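You operate a simulated robot arm through the tools that you are given. There is no shell and no other tool.

You are at the controls of a simulated robot arm. One attempt, no reset.

Task
Dab sealant on all three terminal screws, then cap the blue tin.
Fine: blue dauber, back in its stand; the blue cap; the breaker stays clamped. A coat counts when it lies all over at full strength: go over it till it gets no stronger.

Only the result counts: the job must be done as asked and must still hold three seconds after the hand-in. Knocking over, shifting, dropping, spilling or breaking anything else fails it. A push-on lid holds only when it is set on centred and level and pressed home; a screw cap is set on level and turned clockwise until tight.

Robot
A 6-joint arm with a two-finger parallel gripper, fixed in place. Base frame: the origin is at the foot of the arm, x ahead of it, y to its left, z up; the work surface is at about z = 860. Units: mm, degrees, N and s.
With the tool pointing down near the work surface it reaches from about 240 to 640 mm from the base axis. Its first joint turns from -66.0 to 66.0 degrees. Payload 2.7 kg.
The TCP is the grasp point between the finger pads, 23 mm short of the fingertips. In the tool frame z runs along the fingers and y along their closing line. Largest opening 94 mm; finger width 38, thickness 10; the body of the gripper, 54 by 96 mm, starts 39 mm behind the TCP.
Orientation is told as [roll, pitch, yaw] about the base's x, y, z axes, in that order, counted from this pose: with the fingers straight down and closing along the base's y, the tool's x points along the base's -x, its y along +y and its z along -z.

Tools
- The arm moves only by the tool play_rows. Its argument "commands" is a list that holds one entry, the list of rows, each a list of 6 numbers: the shift along the tool's x, y, z in mm, then the turn, a rotation vector about the tool's x, y, z in rad. In form: [[[dx, dy, dz, ax, ay, az], ...]]. A call has 1 to 20 rows; each row shifts and turns the commanded pose from where the row before left it, along the tool's axes as they then stand. "gripper" is the finger opening in mm, from 0 to 94, set as the call begins (left out, the last holds). Each row takes 0.2 s and may step no farther than 50 mm and 8.6 degrees from the row before; otherwise, or with a gripper value out of range, the whole call is refused. A pose out of reach is approached as far as the arm can. The call stops where the force on the tool passes 40 N (or 10 N more than at its start, if that is more) or the arm is blocked; 0.2 s more then pass. The fingers move at their own pace (about 45 mm/s each) and stop on an object; they squeeze with about 44 N. The grip force told is the motor's: it shows also when the fingers shut on nothing. Time passes only in rows, and 0.2 s behind the last, so rows that do not move let the fingers close. It gives the time, the measured TCP pose, the force on the tool (base axes), the opening and the grip force at its end, in the units of the frame above (readings bear some noise), with the torque about the TCP (base axes, N m) and any sound that the robot's microphone picked up.
- Cameras (640 x 400 px; columns grow to the right, rows downward): "scene" is fixed at [69.2, -434.8, 1416.1]; the picture's right is [0.82, -0.58, 0.00], its down [-0.24, -0.33, -0.91] and it looks along [0.53, 0.74, -0.41] (base axes); focal length 214 px, centre (320, 200). "wrist" rides on the gripper at [86, 16, -75] in the tool frame; the picture's right is [-0.18, 0.98, 0.00], its down [-0.58, -0.11, -0.81] and it looks along [-0.79, -0.15, 0.59] (tool axes); focal length 243 px, centre (320, 200).
- grab_frame(camera): a new picture of that camera. It takes no simulated time.
- pixel_to_xyz(camera, pixels): there is no depth. For up to 12 entries [column, row, z] of the newest picture of that camera ("zoom" is the newest enlarged one), the place [x, y] in the base frame at which the ray of that pixel passes the height z, good to about 2 mm, but the place of the scene camera against the robot may be out by one fixed shift of up to 12 mm in any direction. It takes no simulated time.
- enlarge(camera, box): a new picture of the part [left, top, right, bottom] of that camera's present view, enlarged. It takes no simulated time.
- hand_in(): hands the job in; it is judged then, once.

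Open the gripper and draw the arm clear of the work before you hand the job in, unless the task says otherwise.

The tools are called after "Call:" as name(argument=value, ...) on one line, values as JSON. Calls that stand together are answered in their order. play_rows: Moves the arm, as the interface text tells. Its arguments: {"type":"object","properties":{"commands":{"type":"array"},"gripper":{"type":"number"}},"required":["commands"]} The other tools are called the same way: grab_frame (camera) takes a picture; pixel_to_xyz (camera, pixels) gives the place at which the rays of pixels pass given heights; enlarge (camera, box) takes an enlarged picture of a part of a camera's view; hand_in () hands the job in.

At the start:

```text
time_s: 0.0
eef_pos: [284.0, -76.1, 1335.4]
orientation: [-0.2, -0.1, 0.1]
ft_force: [0.1, -0.2, -0.7]
moment: [0.0, -0.01, 0.0]
finger_gap: 94.0
grasp_force: 0.1
```

scene: 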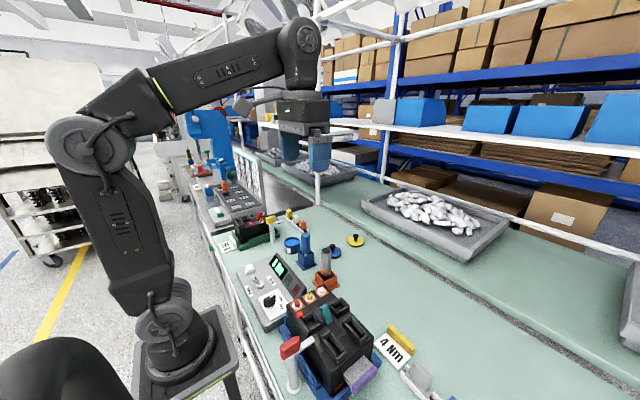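
wrist: 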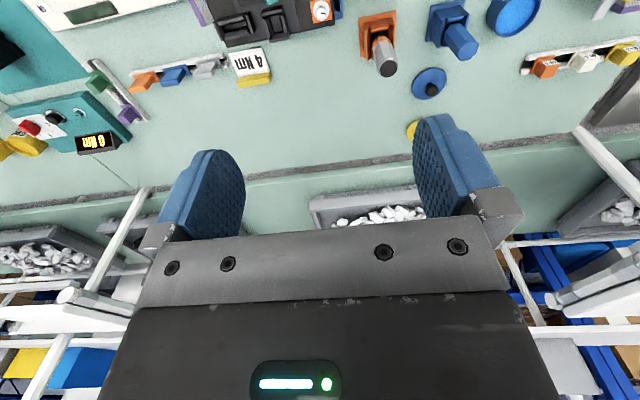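

The scene shows a breaker (around 330,345), a blue dauber in a stand (305,250), blue tin (292,244), caps (335,252) and (356,240). I take enlarged views to see the details.

Call:
enlarge(camera="scene", box=[220, 200, 440, 400])

Call:
enlarge(camera="scene", box=[260, 220, 380, 300])

Call:
enlarge(camera="wrist", box=[320, 0, 640, 150])

Call:
enlarge(camera="wrist", box=[150, 0, 400, 120])

```text
2.00 times, centred on (330, 300) of scene
```

zoom: 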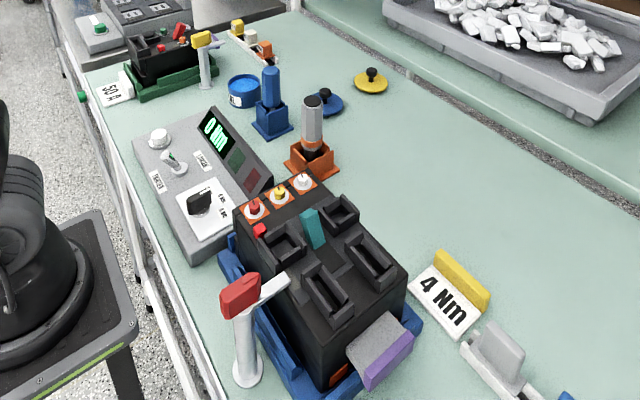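

```text
5.00 times, centred on (320, 260) of scene
```

zoom: 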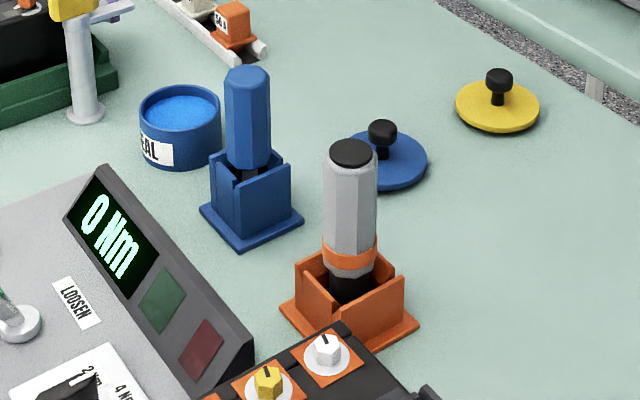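

```text
2.00 times, centred on (480, 75) of wrist
```

zoom: 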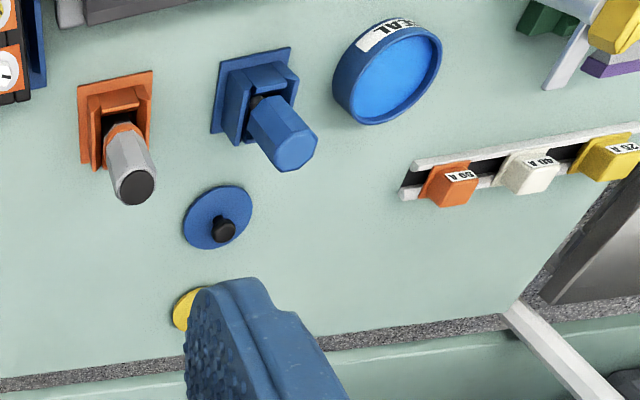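

```text
2.56 times, centred on (275, 60) of wrist
```

zoom: 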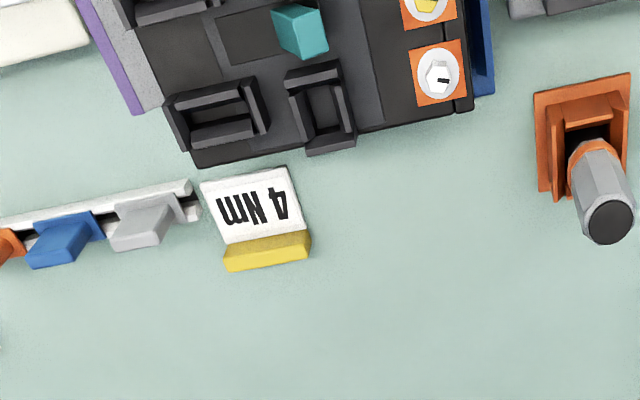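

The zooms show the blue dauber in its blue stand at wrist (455,30), the tin at (513,15), the blue cap at (429,82) and the three screws on orange pads. I ask for rough positions from both cameras.

Call:
pixel_to_xyz(camera="wrist", pixels=[[445, 45, 860], [465, 70, 960], [513, 18, 890], [429, 105, 860], [431, 113, 880], [378, 48, 860], [390, 85, 960], [320, 10, 950], [410, 130, 860]])

Call:
pixel_to_xyz(camera="scene", pixels=[[308, 264, 860], [309, 236, 960], [294, 240, 890], [334, 251, 865], [332, 246, 885], [329, 284, 860], [329, 250, 960], [307, 304, 950], [317, 296, 950], [324, 290, 950], [357, 240, 865]])

```text
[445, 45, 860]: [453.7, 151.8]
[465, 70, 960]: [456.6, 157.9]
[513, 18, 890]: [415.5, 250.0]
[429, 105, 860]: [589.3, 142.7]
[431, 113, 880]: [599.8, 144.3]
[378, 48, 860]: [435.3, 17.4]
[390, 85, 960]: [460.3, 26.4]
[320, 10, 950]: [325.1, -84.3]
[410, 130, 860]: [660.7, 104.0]
```

```text
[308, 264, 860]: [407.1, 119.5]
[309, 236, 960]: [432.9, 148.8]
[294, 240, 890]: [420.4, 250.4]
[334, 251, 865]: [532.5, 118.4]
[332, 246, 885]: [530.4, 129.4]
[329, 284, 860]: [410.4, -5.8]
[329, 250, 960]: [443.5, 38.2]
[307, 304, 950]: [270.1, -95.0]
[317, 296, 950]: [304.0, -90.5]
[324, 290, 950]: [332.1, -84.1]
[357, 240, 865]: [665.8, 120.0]
```

The wrist zoom maps with an offset, so I re-query with corrected pixels: the dauber stand at (445,20), its top at (465,47), the cap at (428,83), the tin at (514,11).

Call:
pixel_to_xyz(camera="wrist", pixels=[[445, 22, 860], [465, 47, 960], [514, 11, 890], [428, 83, 863], [432, 90, 885], [378, 35, 860], [386, 68, 960], [320, 10, 950]])

Call:
enlarge(camera="scene", box=[270, 260, 370, 330])

```text
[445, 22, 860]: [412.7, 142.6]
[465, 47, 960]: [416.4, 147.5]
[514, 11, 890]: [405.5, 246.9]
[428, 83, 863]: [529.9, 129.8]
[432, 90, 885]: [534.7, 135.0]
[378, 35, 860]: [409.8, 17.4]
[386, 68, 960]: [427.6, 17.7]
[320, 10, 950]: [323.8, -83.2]
```

```text
5.71 times, centred on (320, 295) of scene
```

zoom: 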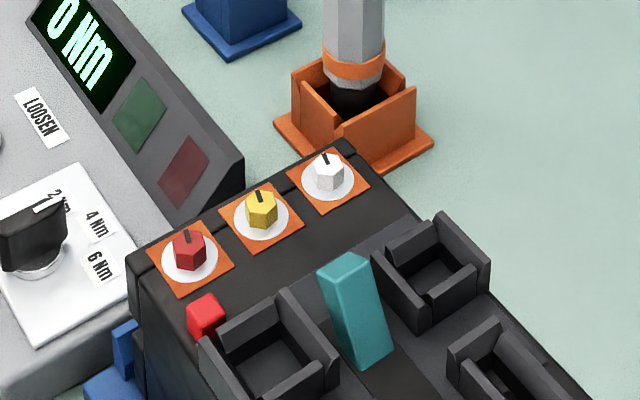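

The screws are red, yellow and white hex heads on white discs along the breaker's near edge. I move the arm to a lower, left position to get a closer look at the dauber, tin and cap with the wrist camera.

Call:
play_rows(commands=[[[-5.75, 28.25, 23.1, 0, 0, 0], [-5.75, 28.25, 23.1, 0, 0, 0], [-5.75, 28.25, 23.1, 0, 0, 0], [-5.75, 28.25, 23.1, 0, 0, 0], [-5.75, 28.25, 23.1, 0, 0, 0], [-5.75, 28.25, 23.1, 0, 0, 0], [-5.75, 28.25, 23.1, 0, 0, 0], [-5.75, 28.25, 23.1, 0, 0, 0], [0, 0, 0, 0, 0, 0]]], gripper=94)

Call:
grab_frame(camera="wrist")

Call:
grab_frame(camera="scene")

```text
time_s: 2.0
eef_pos: [331.1, 149.0, 1150.7]
orientation: [-0.2, -0.2, -0.1]
ft_force: [-0.2, -0.2, -0.6]
moment: [-0.03, -0.01, -0.04]
finger_gap: 94.2
grasp_force: 0.2
```

```text
taken
```

wrist: 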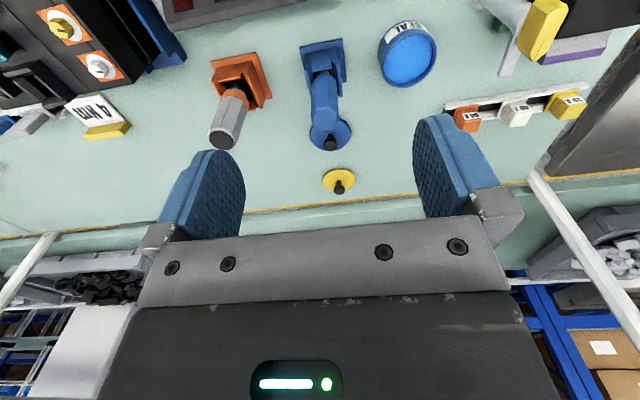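

```text
taken
```

scene: 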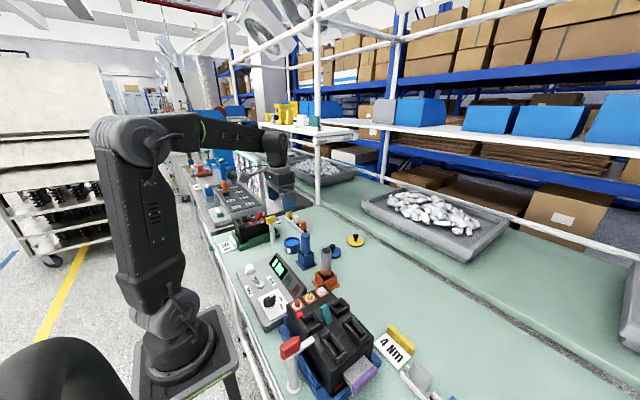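

Call:
enlarge(camera="wrist", box=[260, 0, 460, 125])

Call:
enlarge(camera="wrist", box=[200, 20, 380, 200])

```text
3.20 times, centred on (360, 62) of wrist
```

zoom: 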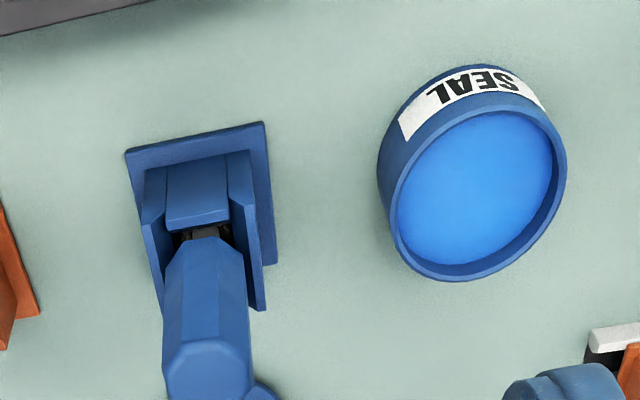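

```text
2.22 times, centred on (290, 110) of wrist
```

zoom: 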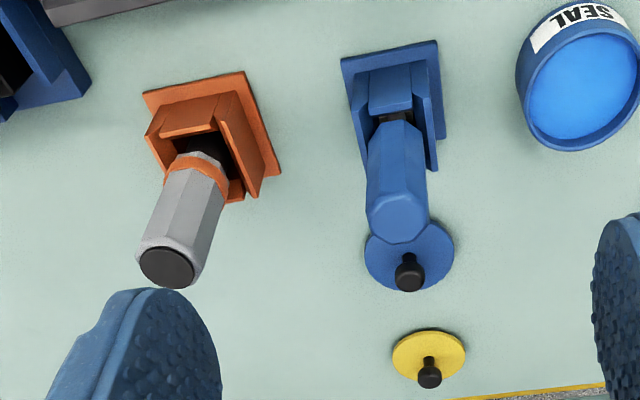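

In the present wrist view the dauber's top is at about (325,115), the stand base corners at (300,47), (342,38), (347,82), the tin rim around (408,55), and the caps at (330,140) and (339,185). I query rays at two heights for triangulation.

Call:
pixel_to_xyz(camera="wrist", pixels=[[325, 115, 960], [325, 115, 940], [299.7, 47, 863], [342.5, 37.6, 863], [346.6, 82.3, 863], [386.5, 55, 890], [438, 51, 890], [420, 25, 890], [403, 85, 890], [330, 145, 880], [339, 188, 880], [228, 137, 960]])

```text
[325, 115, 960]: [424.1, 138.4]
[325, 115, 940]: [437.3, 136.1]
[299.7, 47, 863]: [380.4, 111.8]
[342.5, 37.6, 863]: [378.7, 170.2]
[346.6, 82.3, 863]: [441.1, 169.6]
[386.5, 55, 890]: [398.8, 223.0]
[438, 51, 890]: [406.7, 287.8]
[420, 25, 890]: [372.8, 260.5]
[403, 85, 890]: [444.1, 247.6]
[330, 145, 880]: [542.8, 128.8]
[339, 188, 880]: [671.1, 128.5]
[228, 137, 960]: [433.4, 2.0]
```

The stand is centred near (411,141), nearly aligned to the axes, and the dauber's top is at about z=980. Before grasping I move to look at the screws closely: TCP to about (265,-85,1090).

Call:
play_rows(commands=[[[9.43, -33.43, 8.57, 0, 0, 0], [9.43, -33.43, 8.57, 0, 0, 0], [9.43, -33.43, 8.57, 0, 0, 0], [9.43, -33.43, 8.57, 0, 0, 0], [9.43, -33.43, 8.57, 0, 0, 0], [9.43, -33.43, 8.57, 0, 0, 0], [9.43, -33.43, 8.57, 0, 0, 0], [0, 0, 0, 0, 0, 0]]])

Call:
grab_frame(camera="wrist")

Call:
enlarge(camera="wrist", box=[200, 0, 440, 150])

```text
time_s: 3.8
eef_pos: [263.6, -83.9, 1089.7]
orientation: [-0.2, -0.1, 0.0]
ft_force: [0.4, 0.6, 0.8]
moment: [0.03, -0.04, 0.03]
finger_gap: 93.9
grasp_force: 0.1
```

```text
taken
```

wrist: 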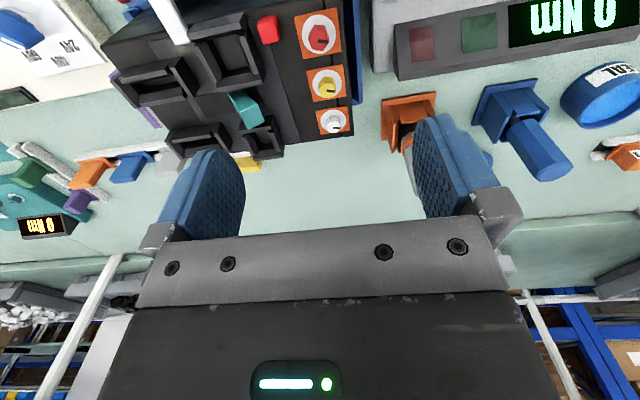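

```text
2.67 times, centred on (320, 75) of wrist
```

zoom: 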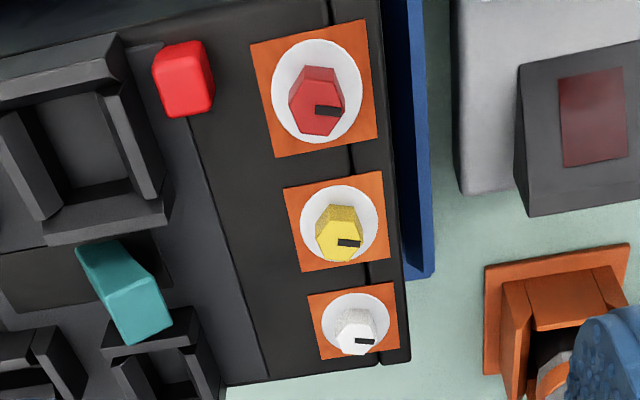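

The three screws appear in the zoom at red (317,91), yellow (344,224), white (349,318). I query their positions at candidate heights.

Call:
pixel_to_xyz(camera="zoom", pixels=[[317, 91, 940], [317, 91, 960], [344, 224, 940], [344, 224, 960], [349, 318, 940], [349, 318, 960], [251, 45, 950], [366, 19, 950], [378, 143, 950], [307, 297, 950], [391, 284, 950], [399, 349, 950]])

```text
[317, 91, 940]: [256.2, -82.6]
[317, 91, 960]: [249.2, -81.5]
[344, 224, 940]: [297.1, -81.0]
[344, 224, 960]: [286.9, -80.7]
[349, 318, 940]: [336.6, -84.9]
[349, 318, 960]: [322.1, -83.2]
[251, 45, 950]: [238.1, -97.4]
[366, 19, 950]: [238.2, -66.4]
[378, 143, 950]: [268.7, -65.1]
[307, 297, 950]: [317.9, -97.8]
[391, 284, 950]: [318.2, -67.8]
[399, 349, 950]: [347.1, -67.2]
```

The pads look about 30 mm square. For accurate x positions independent of height I tilt the tool 30° so the wrist camera looks almost straight down on the screws.

Call:
play_rows(commands=[[[-18, 0, -5, 0, 0, 0], [-18, 0, -5, 0, 0, 0], [0, 0, 0, 0, 0.131, 0], [0, 0, 0, 0, 0.131, 0], [0, 0, 0, 0, 0.131, 0], [0, 0, 0, 0, 0.131, 0], [0, 0, 0, 0, 0, 0]]])

Call:
grab_frame(camera="wrist")

Call:
enlarge(camera="wrist", box=[220, 40, 420, 165])

```text
time_s: 5.4
eef_pos: [300.5, -83.7, 1100.6]
orientation: [-0.2, 30.0, -0.1]
ft_force: [0.4, 1.1, 0.1]
moment: [-0.01, 0.02, 0.0]
finger_gap: 93.9
grasp_force: 0.0
```

```text
taken
```

wrist: 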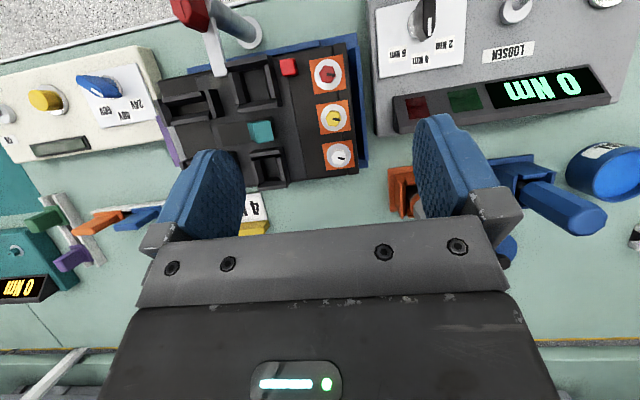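

```text
3.20 times, centred on (320, 102) of wrist
```

zoom: 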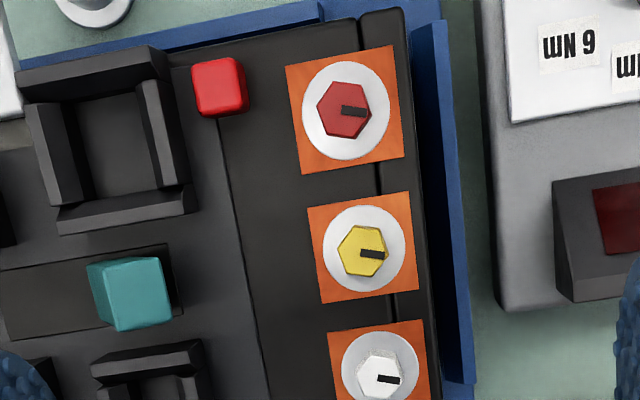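

The near top-down view shows disc centres at zoom red (347,111), yellow (363,246), white (380,364); I query them at two heights along with the breaker top features.

Call:
pixel_to_xyz(camera="zoom", pixels=[[347, 111, 940], [347, 111, 960], [363, 246, 940], [363, 246, 960], [380, 364, 940], [380, 364, 960], [286, 67, 950], [392, 45, 950], [405, 156, 950], [303, 175, 950], [306, 209, 950], [409, 191, 950]])

```text
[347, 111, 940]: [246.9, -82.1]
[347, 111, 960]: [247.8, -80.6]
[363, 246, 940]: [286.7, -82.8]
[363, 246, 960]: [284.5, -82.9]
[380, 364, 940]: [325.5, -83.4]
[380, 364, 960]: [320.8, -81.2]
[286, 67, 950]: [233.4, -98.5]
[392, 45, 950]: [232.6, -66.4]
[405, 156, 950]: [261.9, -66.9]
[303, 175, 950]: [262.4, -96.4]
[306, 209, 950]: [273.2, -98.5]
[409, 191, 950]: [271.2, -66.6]
```

Triangulating views 3 and 4: the screw discs lie at z≈964 with centres near red (248,-81), yellow (284,-82), white (320,-82). Next I straighten the tool and move above the blue dauber at (411,141).

Call:
play_rows(commands=[[[0, 0, 0, 0, -0.131, 0], [0, 0, 0, 0, -0.131, 0], [0, 0, 0, 0, -0.131, 0], [0, 0, 0, 0, -0.131, 0], [-15.79, 32.1, 2.86, 0, 0, 0], [-15.79, 32.1, 2.86, 0, 0, 0], [-15.79, 32.1, 2.86, 0, 0, 0], [-15.79, 32.1, 2.86, 0, 0, 0], [-15.79, 32.1, 2.86, 0, 0, 0], [-15.79, 32.1, 2.86, 0, 0, 0], [-15.79, 32.1, 2.86, 0, 0, 0], [0, 0, 0, 0, 0, 0]]])

Call:
grab_frame(camera="wrist")

Call:
enlarge(camera="wrist", box=[240, 0, 440, 125])

```text
time_s: 8.0
eef_pos: [410.4, 140.5, 1078.6]
orientation: [-0.3, 0.0, -0.2]
ft_force: [-0.1, 0.5, -0.7]
moment: [-0.01, 0.02, -0.04]
finger_gap: 93.8
grasp_force: 0.0
```

```text
taken
```

wrist: 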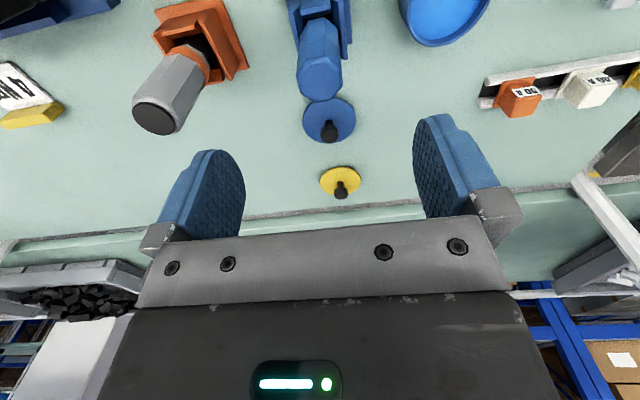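

```text
3.20 times, centred on (340, 62) of wrist
```

zoom: 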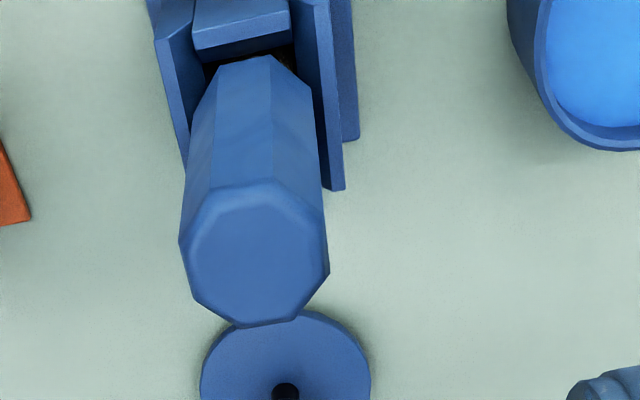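

The dauber's octagonal top is centred at zoom (255,253), with sides at columns 180 and 329. I query it at candidate heights.

Call:
pixel_to_xyz(camera="zoom", pixels=[[255, 253, 970], [255, 253, 980], [180, 243, 978], [329, 270, 978], [210, 190, 978], [300, 320, 978], [283, 392, 885], [286, 400, 885], [200, 395, 865], [372, 385, 865], [290, 310, 865], [268, 55, 915]])

```text
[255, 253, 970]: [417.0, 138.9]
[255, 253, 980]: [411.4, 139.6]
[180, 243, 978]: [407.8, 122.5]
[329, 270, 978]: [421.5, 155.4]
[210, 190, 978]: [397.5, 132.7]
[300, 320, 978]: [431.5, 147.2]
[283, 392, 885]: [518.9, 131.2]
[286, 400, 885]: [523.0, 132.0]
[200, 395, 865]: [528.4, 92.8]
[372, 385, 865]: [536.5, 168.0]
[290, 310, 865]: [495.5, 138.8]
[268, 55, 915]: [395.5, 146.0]
```

The dauber's top centre is at about (411,140) for z≈980, so the open gripper is centred. I descend to TCP z≈956 with the gripper wide open.

Call:
play_rows(commands=[[[-0.3, -0.3, 30, 0, 0, 0], [-0.3, 0, 30, 0, 0, 0], [0, 0, 30, 0, 0, 0], [0, 0, 20, 0, 0, 0], [0, 0, 12, 0, 0, 0], [0, 0, 0, 0, 0, 0]]])

Call:
grab_frame(camera="wrist")

Call:
enlarge(camera="scene", box=[250, 190, 370, 270])

```text
time_s: 9.4
eef_pos: [411.6, 140.3, 958.5]
orientation: [0.0, -0.1, 0.0]
ft_force: [-0.4, 0.1, 0.2]
moment: [-0.02, -0.01, -0.03]
finger_gap: 93.9
grasp_force: 0.0
```

```text
taken
```

wrist: 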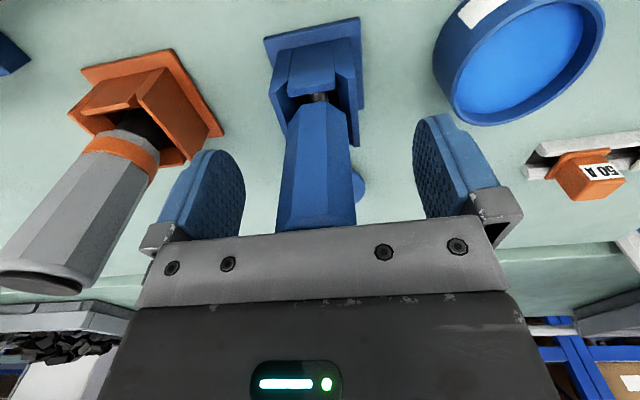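

```text
5.00 times, centred on (310, 230) of scene
```

zoom: 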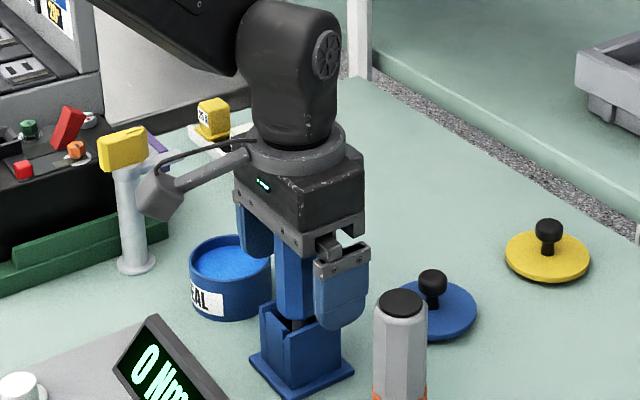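

The handle (cols 282–355, centre ~319) lines up with the gripper axis at column ~320. I close the gripper on it without moving.

Call:
play_rows(commands=[[[0, 0, 0, 0, 0, 0], [0, 0, 0, 0, 0, 0], [0, 0, 0, 0, 0, 0], [0, 0, 0, 0, 0, 0], [0, 0, 0, 0, 0, 0], [0, 0, 0, 0, 0, 0]]], gripper=0)

Call:
grab_frame(camera="wrist")

```text
time_s: 10.8
eef_pos: [411.9, 139.4, 958.9]
orientation: [-0.2, -0.1, 0.0]
ft_force: [-0.6, -0.8, -1.0]
moment: [0.01, 0.03, 0.03]
finger_gap: 30.9
grasp_force: 44.3
```

```text
taken
```

wrist: 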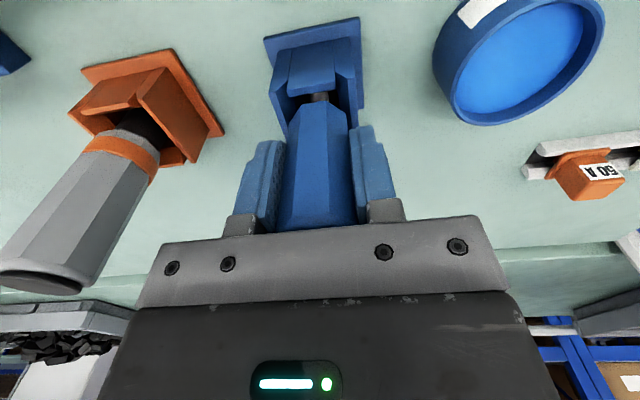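

The grip holds at 30.9 mm and 44 N. I lift straight up 100 mm and look at the dauber tip.

Call:
play_rows(commands=[[[0, 0, -8, 0, 0, 0], [0, 0, -12, 0, 0, 0], [0, 0, -20, 0, 0, 0], [0, 0, -20, 0, 0, 0], [0, 0, -20, 0, 0, 0], [0, 0, -20, 0, 0, 0], [0, 0, 0, 0, 0, 0]]])

Call:
grab_frame(camera="wrist")

Call:
enlarge(camera="scene", box=[250, 190, 370, 270])

Call:
enlarge(camera="wrist", box=[240, 0, 440, 200])

```text
time_s: 12.4
eef_pos: [411.9, 139.7, 1057.6]
orientation: [-0.2, 0.0, 0.1]
ft_force: [-0.6, -0.7, -1.2]
moment: [0.01, 0.0, 0.0]
finger_gap: 30.9
grasp_force: 43.9
```

```text
taken
```

wrist: 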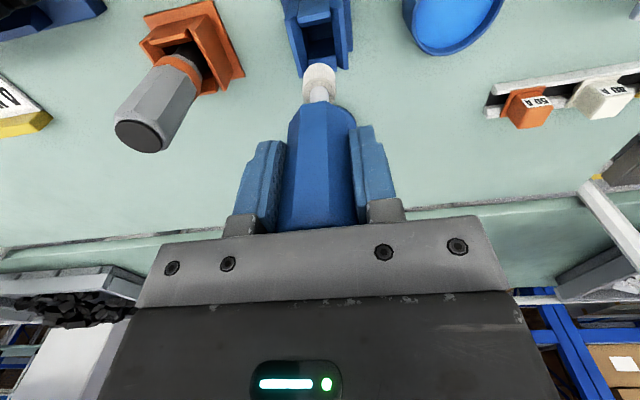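

```text
5.00 times, centred on (310, 230) of scene
```

zoom: 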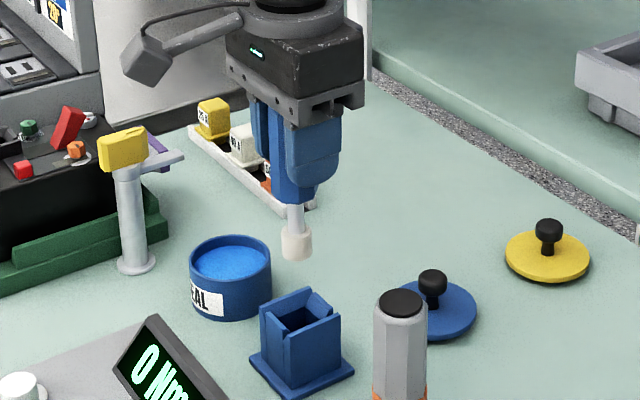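

```text
2.00 times, centred on (340, 100) of wrist
```

zoom: 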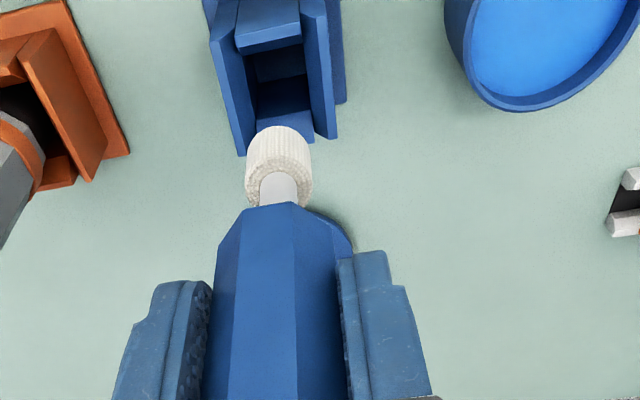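

The felt tip is dry white, so it needs dipping in the tin; the tip end is about 92 mm below the TCP. I move left above the tin at (409,255) keeping height, and check the picture.

Call:
play_rows(commands=[[[0, 23, 0, 0, 0, 0], [0, 23, 0, 0, 0, 0], [0, 23, 0, 0, 0, 0], [0, 23, 0, 0, 0, 0], [0, 23, 0, 0, 0, 0], [0, 0, 0, 0, 0, 0]]])

Call:
grab_frame(camera="wrist")

Call:
enlarge(camera="wrist", box=[220, 0, 420, 125])

Call:
enlarge(camera="scene", box=[240, 190, 360, 270])

```text
time_s: 13.8
eef_pos: [410.7, 252.3, 1057.6]
orientation: [-0.2, -0.1, -0.1]
ft_force: [0.1, 0.4, 0.7]
moment: [0.01, 0.0, 0.01]
finger_gap: 31.0
grasp_force: 44.2
```

```text
taken
```

wrist: 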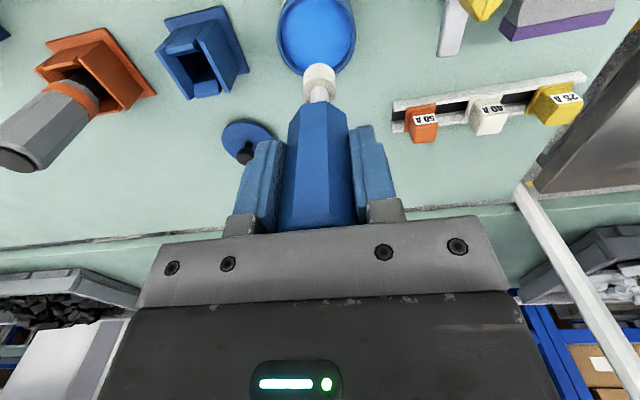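

```text
3.20 times, centred on (320, 62) of wrist
```

zoom: 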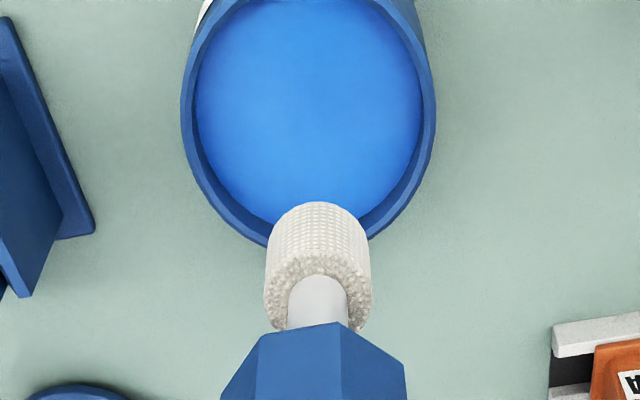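

```text
5.00 times, centred on (300, 230) of scene
```

zoom: 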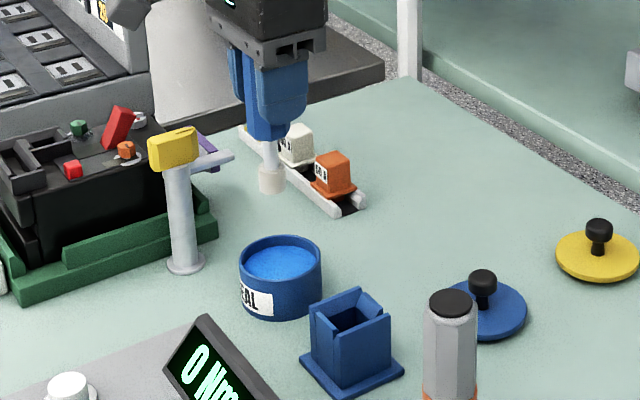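

The tin's rim extremes in this zoom are (181,130) and (436,100), its bottom edge near (310,250) hidden behind the felt at (318,203). I query positions at candidate rim heights.

Call:
pixel_to_xyz(camera="zoom", pixels=[[181, 130, 890], [436, 100, 890], [181, 130, 900], [436, 100, 900], [266, 246, 890], [266, 246, 900], [318, 203, 965], [268, 290, 975], [371, 290, 975], [195, 115, 885], [421, 95, 885]])

Call:
pixel_to_xyz(camera="scene", pixels=[[273, 243, 860], [270, 220, 960], [270, 220, 980], [296, 243, 890], [296, 243, 900], [308, 261, 862], [311, 270, 862], [321, 264, 862], [299, 264, 862]])

```text
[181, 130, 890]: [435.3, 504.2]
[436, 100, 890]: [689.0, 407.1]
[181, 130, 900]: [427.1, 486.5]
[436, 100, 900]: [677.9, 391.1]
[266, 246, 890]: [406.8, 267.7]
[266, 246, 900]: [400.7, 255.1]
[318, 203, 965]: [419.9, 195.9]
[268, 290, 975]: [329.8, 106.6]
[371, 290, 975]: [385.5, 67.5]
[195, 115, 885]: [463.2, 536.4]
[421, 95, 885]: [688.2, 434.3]
```

```text
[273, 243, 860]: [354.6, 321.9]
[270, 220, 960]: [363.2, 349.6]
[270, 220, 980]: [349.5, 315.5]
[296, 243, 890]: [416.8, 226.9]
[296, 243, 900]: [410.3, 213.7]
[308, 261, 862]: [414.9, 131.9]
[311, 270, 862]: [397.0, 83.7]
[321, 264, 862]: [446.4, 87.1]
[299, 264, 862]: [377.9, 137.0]
```

The newest zoom was the scene one, so I redo the query with the converted wrist pixels.

Call:
pixel_to_xyz(camera="wrist", pixels=[[276.6, 40.1, 890], [356.3, 30.75, 890], [276.6, 40.1, 900], [356.3, 30.75, 900], [303.1, 76.4, 890], [303.1, 76.4, 900], [319.4, 62.9, 965], [303.75, 90.1, 975], [335.9, 90.1, 975], [281, 35.4, 885], [351.6, 29.1, 885], [465, 0, 960]])

```text
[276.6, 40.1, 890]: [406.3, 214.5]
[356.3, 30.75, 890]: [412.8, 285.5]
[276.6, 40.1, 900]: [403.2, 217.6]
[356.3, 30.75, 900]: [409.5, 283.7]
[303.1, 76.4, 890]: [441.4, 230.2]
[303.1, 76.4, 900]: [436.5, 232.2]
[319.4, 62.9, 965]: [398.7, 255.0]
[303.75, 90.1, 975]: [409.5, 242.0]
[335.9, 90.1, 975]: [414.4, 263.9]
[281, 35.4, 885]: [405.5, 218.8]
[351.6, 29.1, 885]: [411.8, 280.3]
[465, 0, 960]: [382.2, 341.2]
```

The tin centre is about (408,251) with inner radius ~30 mm, and the felt is over it. I descend 60 mm slowly to just above the rim and re-check.

Call:
play_rows(commands=[[[1, -0.5, 15, 0, 0, 0], [1, -0.5, 15, 0, 0, 0], [0, 0, 15, 0, 0, 0], [0, 0, 10, 0, 0, 0], [0, 0, 0, 0, 0, 0], [0, 0, 0, 0, 0, 0]]])

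Call:
grab_frame(camera="wrist")

Call:
enlarge(camera="scene", box=[260, 215, 340, 270])

Call:
enlarge(camera="wrist", box=[220, 0, 420, 125])

```text
time_s: 15.2
eef_pos: [408.8, 252.6, 1000.8]
orientation: [-0.2, 0.0, -0.1]
ft_force: [-1.0, -0.7, -0.9]
moment: [-0.02, 0.02, 0.02]
finger_gap: 30.8
grasp_force: 43.8
```

```text
taken
```

wrist: 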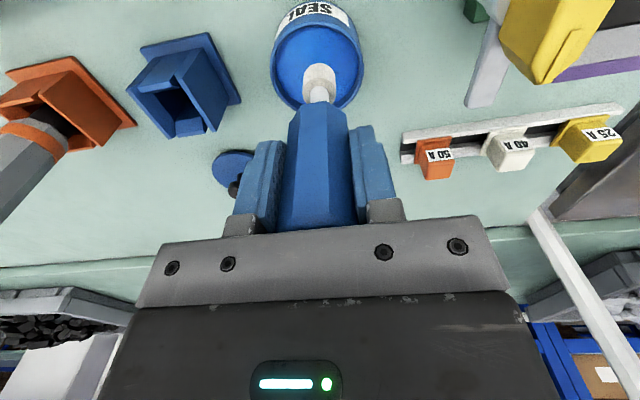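

```text
7.27 times, centred on (300, 242) of scene
```

zoom: 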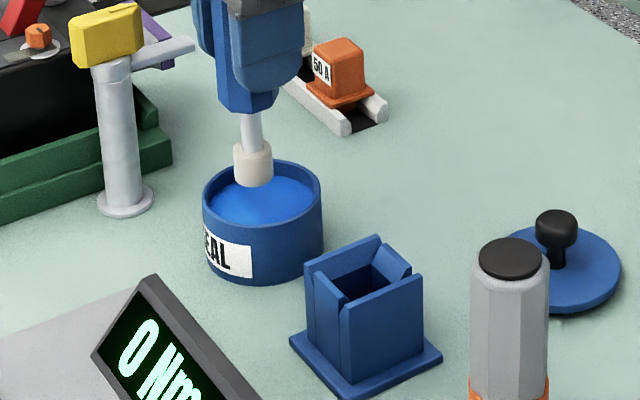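

```text
3.20 times, centred on (320, 62) of wrist
```

zoom: 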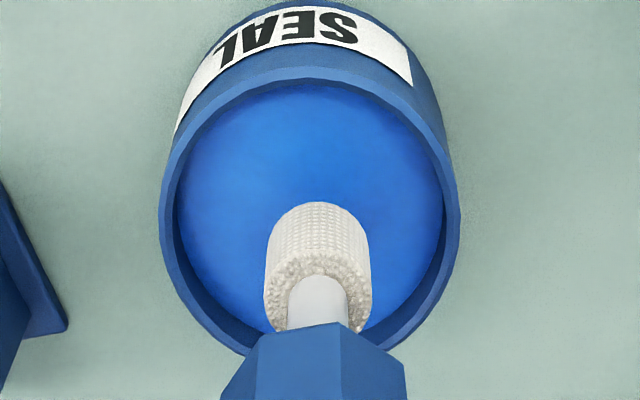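

The felt is above the sealant, inside the rim (zoom rim cols 160–460, felt at 318). I lower it gently 25 mm into the sealant, watching the force.

Call:
play_rows(commands=[[[0, 0, 6, 0, 0, 0], [0, 0, 6, 0, 0, 0], [0, 0, 6, 0, 0, 0], [0, 0, 4, 0, 0, 0], [0, 0, 3, 0, 0, 0], [0, 0, 0, 0, 0, 0], [0, 0, 0, 0, 0, 0]]])

Call:
enlarge(camera="scene", box=[260, 215, 340, 270])

Call:
enlarge(camera="wrist", box=[220, 0, 420, 125])

```text
time_s: 16.8
eef_pos: [412.8, 253.1, 979.8]
orientation: [0.1, -0.7, 0.0]
ft_force: [0.7, -7.2, 35.2]
moment: [-0.6, -0.09, 0.02]
finger_gap: 30.7
grasp_force: 43.9
```

```text
7.27 times, centred on (300, 242) of scene
```

zoom: 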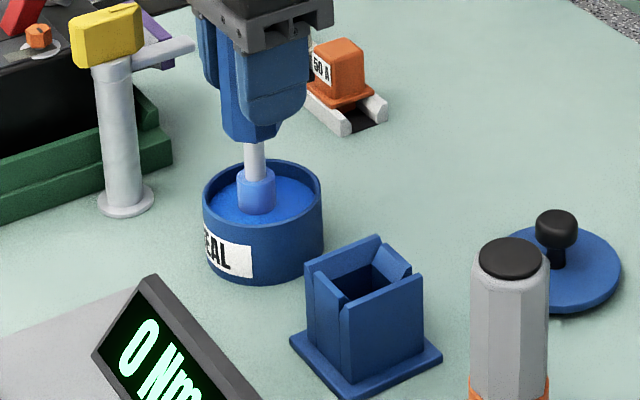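

```text
3.20 times, centred on (320, 62) of wrist
```

zoom: 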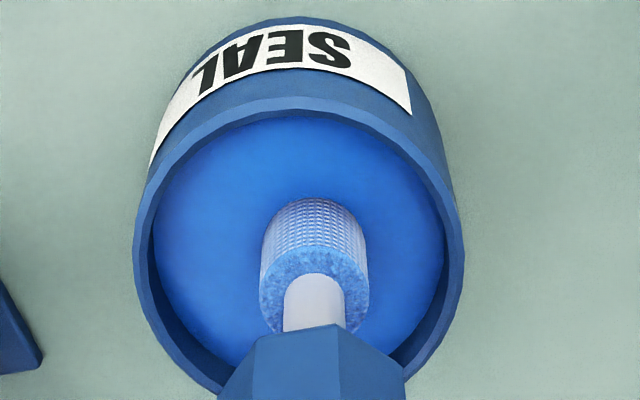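

The felt touched the sealant (35 N up) and turned light blue. I raise slightly to relieve the force, then dab gently again to load it fully.

Call:
play_rows(commands=[[[0, 0, -4, 0, 0, 0], [0, 0, 0, 0, 0, 0]]])

Call:
enlarge(camera="wrist", box=[220, 0, 420, 125])

```text
time_s: 17.4
eef_pos: [410.3, 254.2, 980.5]
orientation: [-0.1, -0.1, 0.0]
ft_force: [4.5, 0.7, 11.2]
moment: [0.13, -0.49, 0.0]
finger_gap: 30.7
grasp_force: 43.9
```

```text
3.20 times, centred on (320, 62) of wrist
```

zoom: 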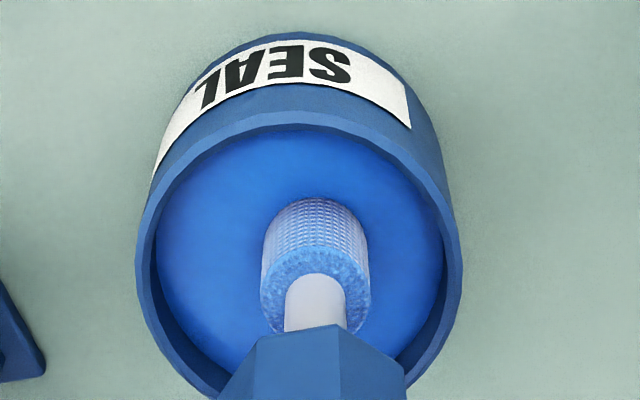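

Still 11 N contact; I wait in contact a second to see if the felt takes up more sealant.

Call:
play_rows(commands=[[[0, 0, 0, 0, 0, 0], [0, 0, 0, 0, 0, 0], [0, 0, 0, 0, 0, 0], [0, 0, 0, 0, 0, 0], [0, 0, 0, 0, 0, 0]]])

Call:
enlarge(camera="wrist", box=[220, 0, 420, 125])

```text
time_s: 18.6
eef_pos: [409.0, 253.1, 979.2]
orientation: [-0.2, 0.0, 0.0]
ft_force: [-0.7, 1.5, 3.8]
moment: [0.18, 0.11, -0.02]
finger_gap: 30.9
grasp_force: 43.7
```

```text
3.20 times, centred on (320, 62) of wrist
```

zoom: 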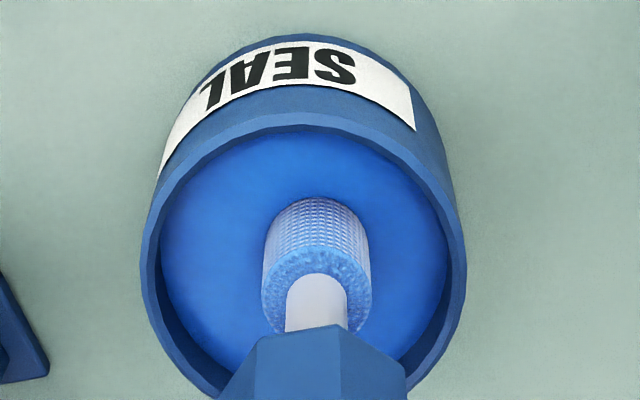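

The felt colour no longer changes. I lift the dauber out slowly, straight up, to a transit height.

Call:
play_rows(commands=[[[0, 0, -5, 0, 0, 0], [0, 0, -10, 0, 0, 0], [0, 0, -15, 0, 0, 0], [0, 0, -25, 0, 0, 0], [0, 0, -25, 0, 0, 0], [0, 0, -25, 0, 0, 0], [0, 0, -22, 0, 0, 0], [0, 0, 0, 0, 0, 0]]])

Call:
grab_frame(camera="wrist")

Call:
enlarge(camera="scene", box=[260, 190, 360, 270])

```text
time_s: 20.4
eef_pos: [409.7, 254.0, 1108.6]
orientation: [-0.2, 0.0, 0.0]
ft_force: [0.0, -0.5, -0.1]
moment: [0.0, 0.02, 0.01]
finger_gap: 31.0
grasp_force: 43.9
```

```text
taken
```

wrist: 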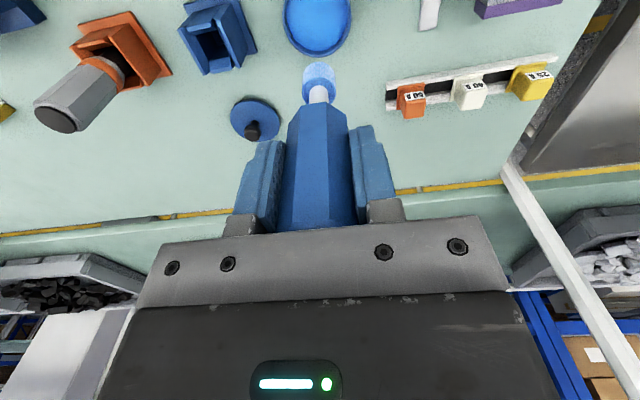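

```text
5.00 times, centred on (310, 230) of scene
```

zoom: 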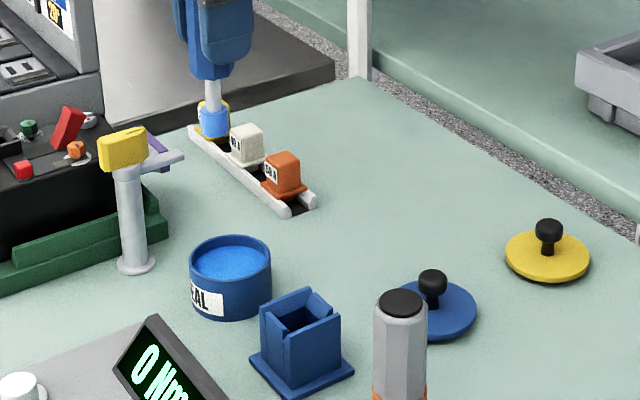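

The felt is fully blue and the tin is undisturbed. I carry the dauber at z≈1110 to above the white screw at about (320,-82).

Call:
play_rows(commands=[[[8.9, -33.6, 0, 0, 0, 0], [8.9, -33.6, 0, 0, 0, 0], [8.9, -33.6, 0, 0, 0, 0], [8.9, -33.6, 0, 0, 0, 0], [8.9, -33.6, 0, 0, 0, 0], [8.9, -33.6, 0, 0, 0, 0], [8.9, -33.6, 0, 0, 0, 0], [8.9, -33.6, 0, 0, 0, 0], [8.9, -33.6, 0, 0, 0, 0], [8.9, -33.6, 0, 0, 0, 0], [0, 0, 0, 0, 0, 0]]])

Call:
grab_frame(camera="wrist")

Call:
enlarge(camera="wrist", box=[220, 0, 420, 125])

Call:
enlarge(camera="scene", box=[270, 250, 370, 330])

```text
time_s: 22.8
eef_pos: [319.6, -82.7, 1107.6]
orientation: [-0.2, -0.1, -0.1]
ft_force: [0.2, 0.0, -0.8]
moment: [-0.03, 0.03, -0.01]
finger_gap: 30.9
grasp_force: 43.8
```

```text
taken
```

wrist: 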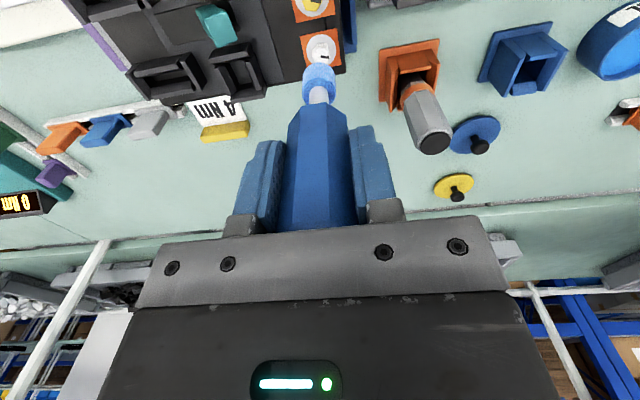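

```text
3.20 times, centred on (320, 62) of wrist
```

zoom: 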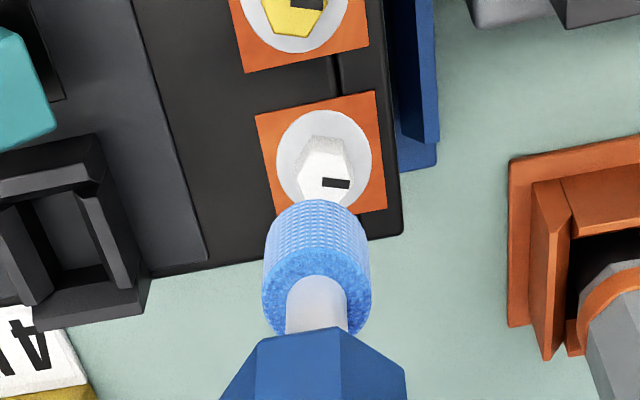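

```text
5.00 times, centred on (320, 290) of scene
```

zoom: 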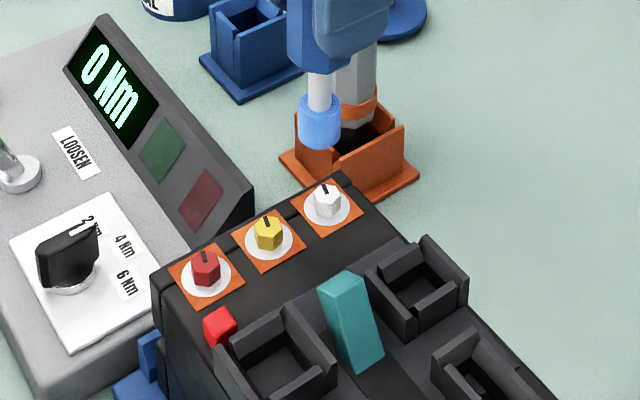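

The white screw's disc is at wrist (321.6,47.3), its head top at (322.2,52.6), the yellow's at (313,5). I query those at the estimated heights.

Call:
pixel_to_xyz(camera="wrist", pixels=[[321.6, 47.3, 960], [321.6, 47.3, 965], [321.6, 47.3, 970], [322.2, 52.6, 970], [322.2, 52.6, 975], [322.2, 52.6, 980], [319.4, 62.5, 1017]])

```text
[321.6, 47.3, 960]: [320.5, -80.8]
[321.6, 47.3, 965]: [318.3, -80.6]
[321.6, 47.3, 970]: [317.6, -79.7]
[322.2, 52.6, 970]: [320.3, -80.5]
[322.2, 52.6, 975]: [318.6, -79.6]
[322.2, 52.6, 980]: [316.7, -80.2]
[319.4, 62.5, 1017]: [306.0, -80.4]
```

The white screw is at about (319.5,-81), directly under the felt. I descend 32 mm then inch down.

Call:
play_rows(commands=[[[0.5, 0.5, 12, 0, 0, 0], [0, 0, 12, 0, 0, 0], [0, 0, 8, 0, 0, 0], [0, 0, 0, 0, 0, 0]]])

Call:
enlarge(camera="scene", box=[290, 260, 350, 310])

Call:
enlarge(camera="wrist", box=[240, 0, 400, 100])

```text
time_s: 23.8
eef_pos: [319.7, -80.9, 1077.7]
orientation: [-0.2, -0.1, 0.0]
ft_force: [0.0, 0.3, -0.8]
moment: [-0.02, 0.01, 0.0]
finger_gap: 30.9
grasp_force: 44.4
```

```text
8.00 times, centred on (320, 285) of scene
```

zoom: 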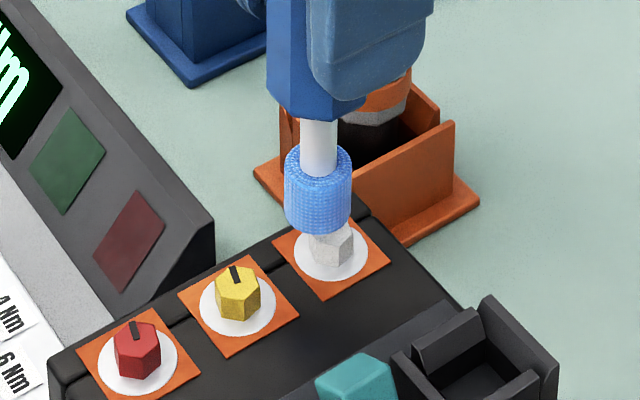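

```text
4.00 times, centred on (320, 50) of wrist
```

zoom: 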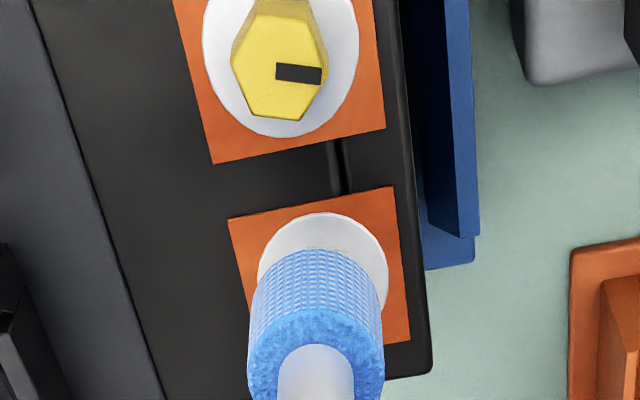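

The felt is just above the white head and aligned. I inch down 6 mm in 2 mm steps, watching the force.

Call:
play_rows(commands=[[[0, 0, 2, 0, 0, 0], [0, 0, 2, 0, 0, 0], [0, 0, 2, 0, 0, 0], [0, 0, 0, 0, 0, 0]]])

Call:
enlarge(camera="scene", box=[290, 260, 350, 310])

```text
time_s: 24.8
eef_pos: [319.8, -81.3, 1071.6]
orientation: [-0.2, -0.1, 0.1]
ft_force: [-0.2, 0.0, 0.3]
moment: [-0.01, -0.01, 0.02]
finger_gap: 30.6
grasp_force: 44.3
```

```text
8.00 times, centred on (320, 285) of scene
```

zoom: 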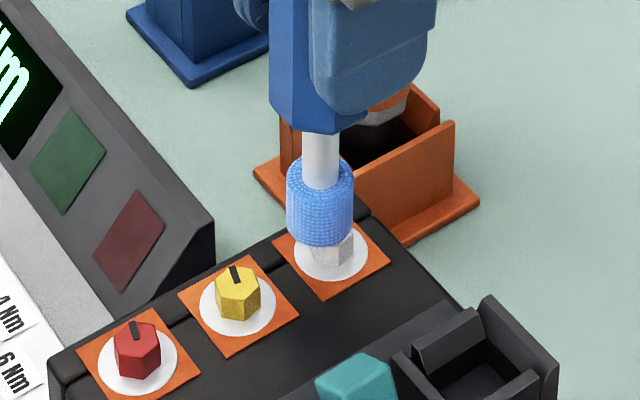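

No contact yet; in the scene zoom the felt centre (col 320) sits about 11 zoom px left of the disc centre (331), i.e. about 3–4 mm off. I check with the wrist view.

Call:
grab_frame(camera="wrist")

Call:
enlarge(camera="wrist", box=[270, 20, 370, 100])

```text
taken
```

wrist: 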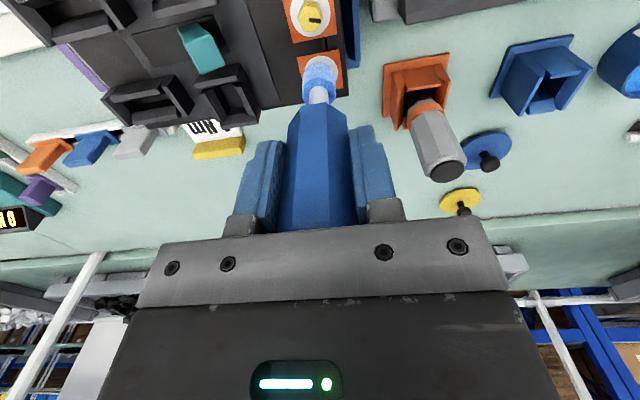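

```text
5.00 times, centred on (320, 60) of wrist
```

zoom: 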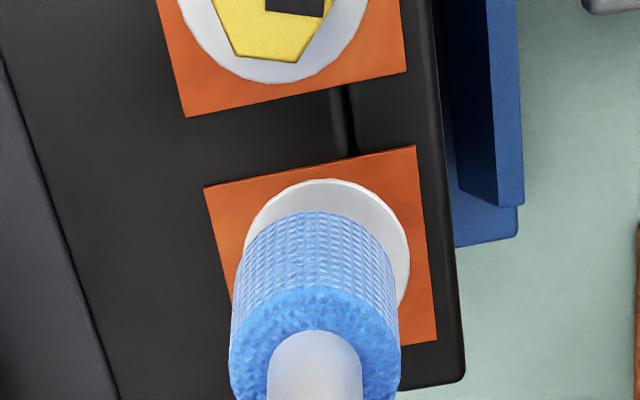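

I query disc edges and felt edges from this zoom at the disc plane and felt heights.

Call:
pixel_to_xyz(camera="zoom", pixels=[[325, 179, 962], [325, 179, 965], [243, 245, 963], [410, 265, 963], [204, 188, 962], [416, 145, 962], [437, 342, 962], [318, 212, 976], [318, 212, 980], [245, 262, 979], [386, 262, 979]])

```text
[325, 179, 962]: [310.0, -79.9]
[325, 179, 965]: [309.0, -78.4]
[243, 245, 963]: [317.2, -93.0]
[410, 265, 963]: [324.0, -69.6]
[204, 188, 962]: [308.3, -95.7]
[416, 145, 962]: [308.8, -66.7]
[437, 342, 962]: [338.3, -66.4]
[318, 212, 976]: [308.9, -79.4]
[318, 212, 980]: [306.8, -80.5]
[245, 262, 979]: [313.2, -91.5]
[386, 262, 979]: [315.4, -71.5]
```

The pad centre is about (322.5,-81.2) while the felt is at (318.7,-81.5), so I shift +3.5 mm in x and continue inching down.

Call:
play_rows(commands=[[[-3.5, 0.2, 0, 0, 0, 0], [0, 0, 2, 0, 0, 0], [0, 0, 2, 0, 0, 0], [0, 0, 0, 0, 0, 0]]])

Call:
enlarge(camera="scene", box=[290, 260, 350, 310])

```text
time_s: 25.8
eef_pos: [324.9, -80.2, 1067.6]
orientation: [-0.2, -0.1, 0.1]
ft_force: [0.1, 0.2, -0.7]
moment: [-0.02, 0.03, 0.0]
finger_gap: 30.7
grasp_force: 43.8
```

```text
8.00 times, centred on (320, 285) of scene
```

zoom: 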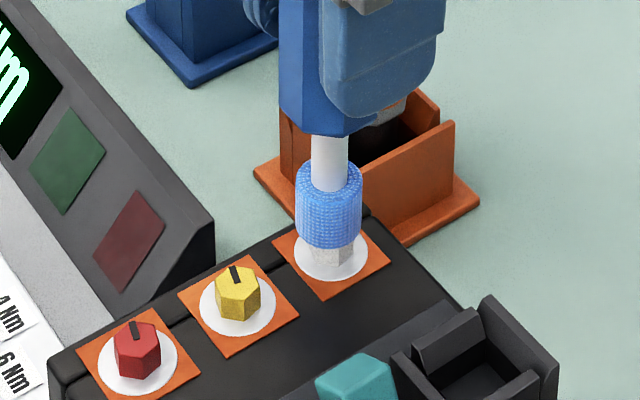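

Aligned now (felt col 328, disc 331). I continue down 2 mm at a time.

Call:
play_rows(commands=[[[0, 0, 1.5, 0, 0, 0], [0, 0, 1.5, 0, 0, 0], [0, 0, 0, 0, 0, 0]]])

Call:
enlarge(camera="scene", box=[290, 260, 350, 310])

```text
time_s: 26.6
eef_pos: [323.6, -80.3, 1064.0]
orientation: [-0.2, -0.2, 0.0]
ft_force: [0.6, 0.6, 1.4]
moment: [0.0, -0.05, -0.01]
finger_gap: 30.8
grasp_force: 44.2
```

```text
8.00 times, centred on (320, 285) of scene
```

zoom: 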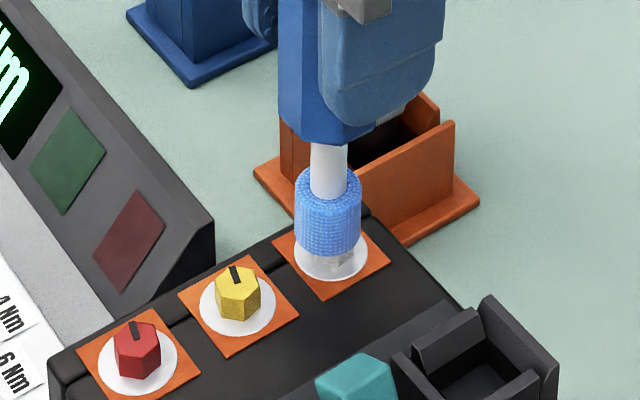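

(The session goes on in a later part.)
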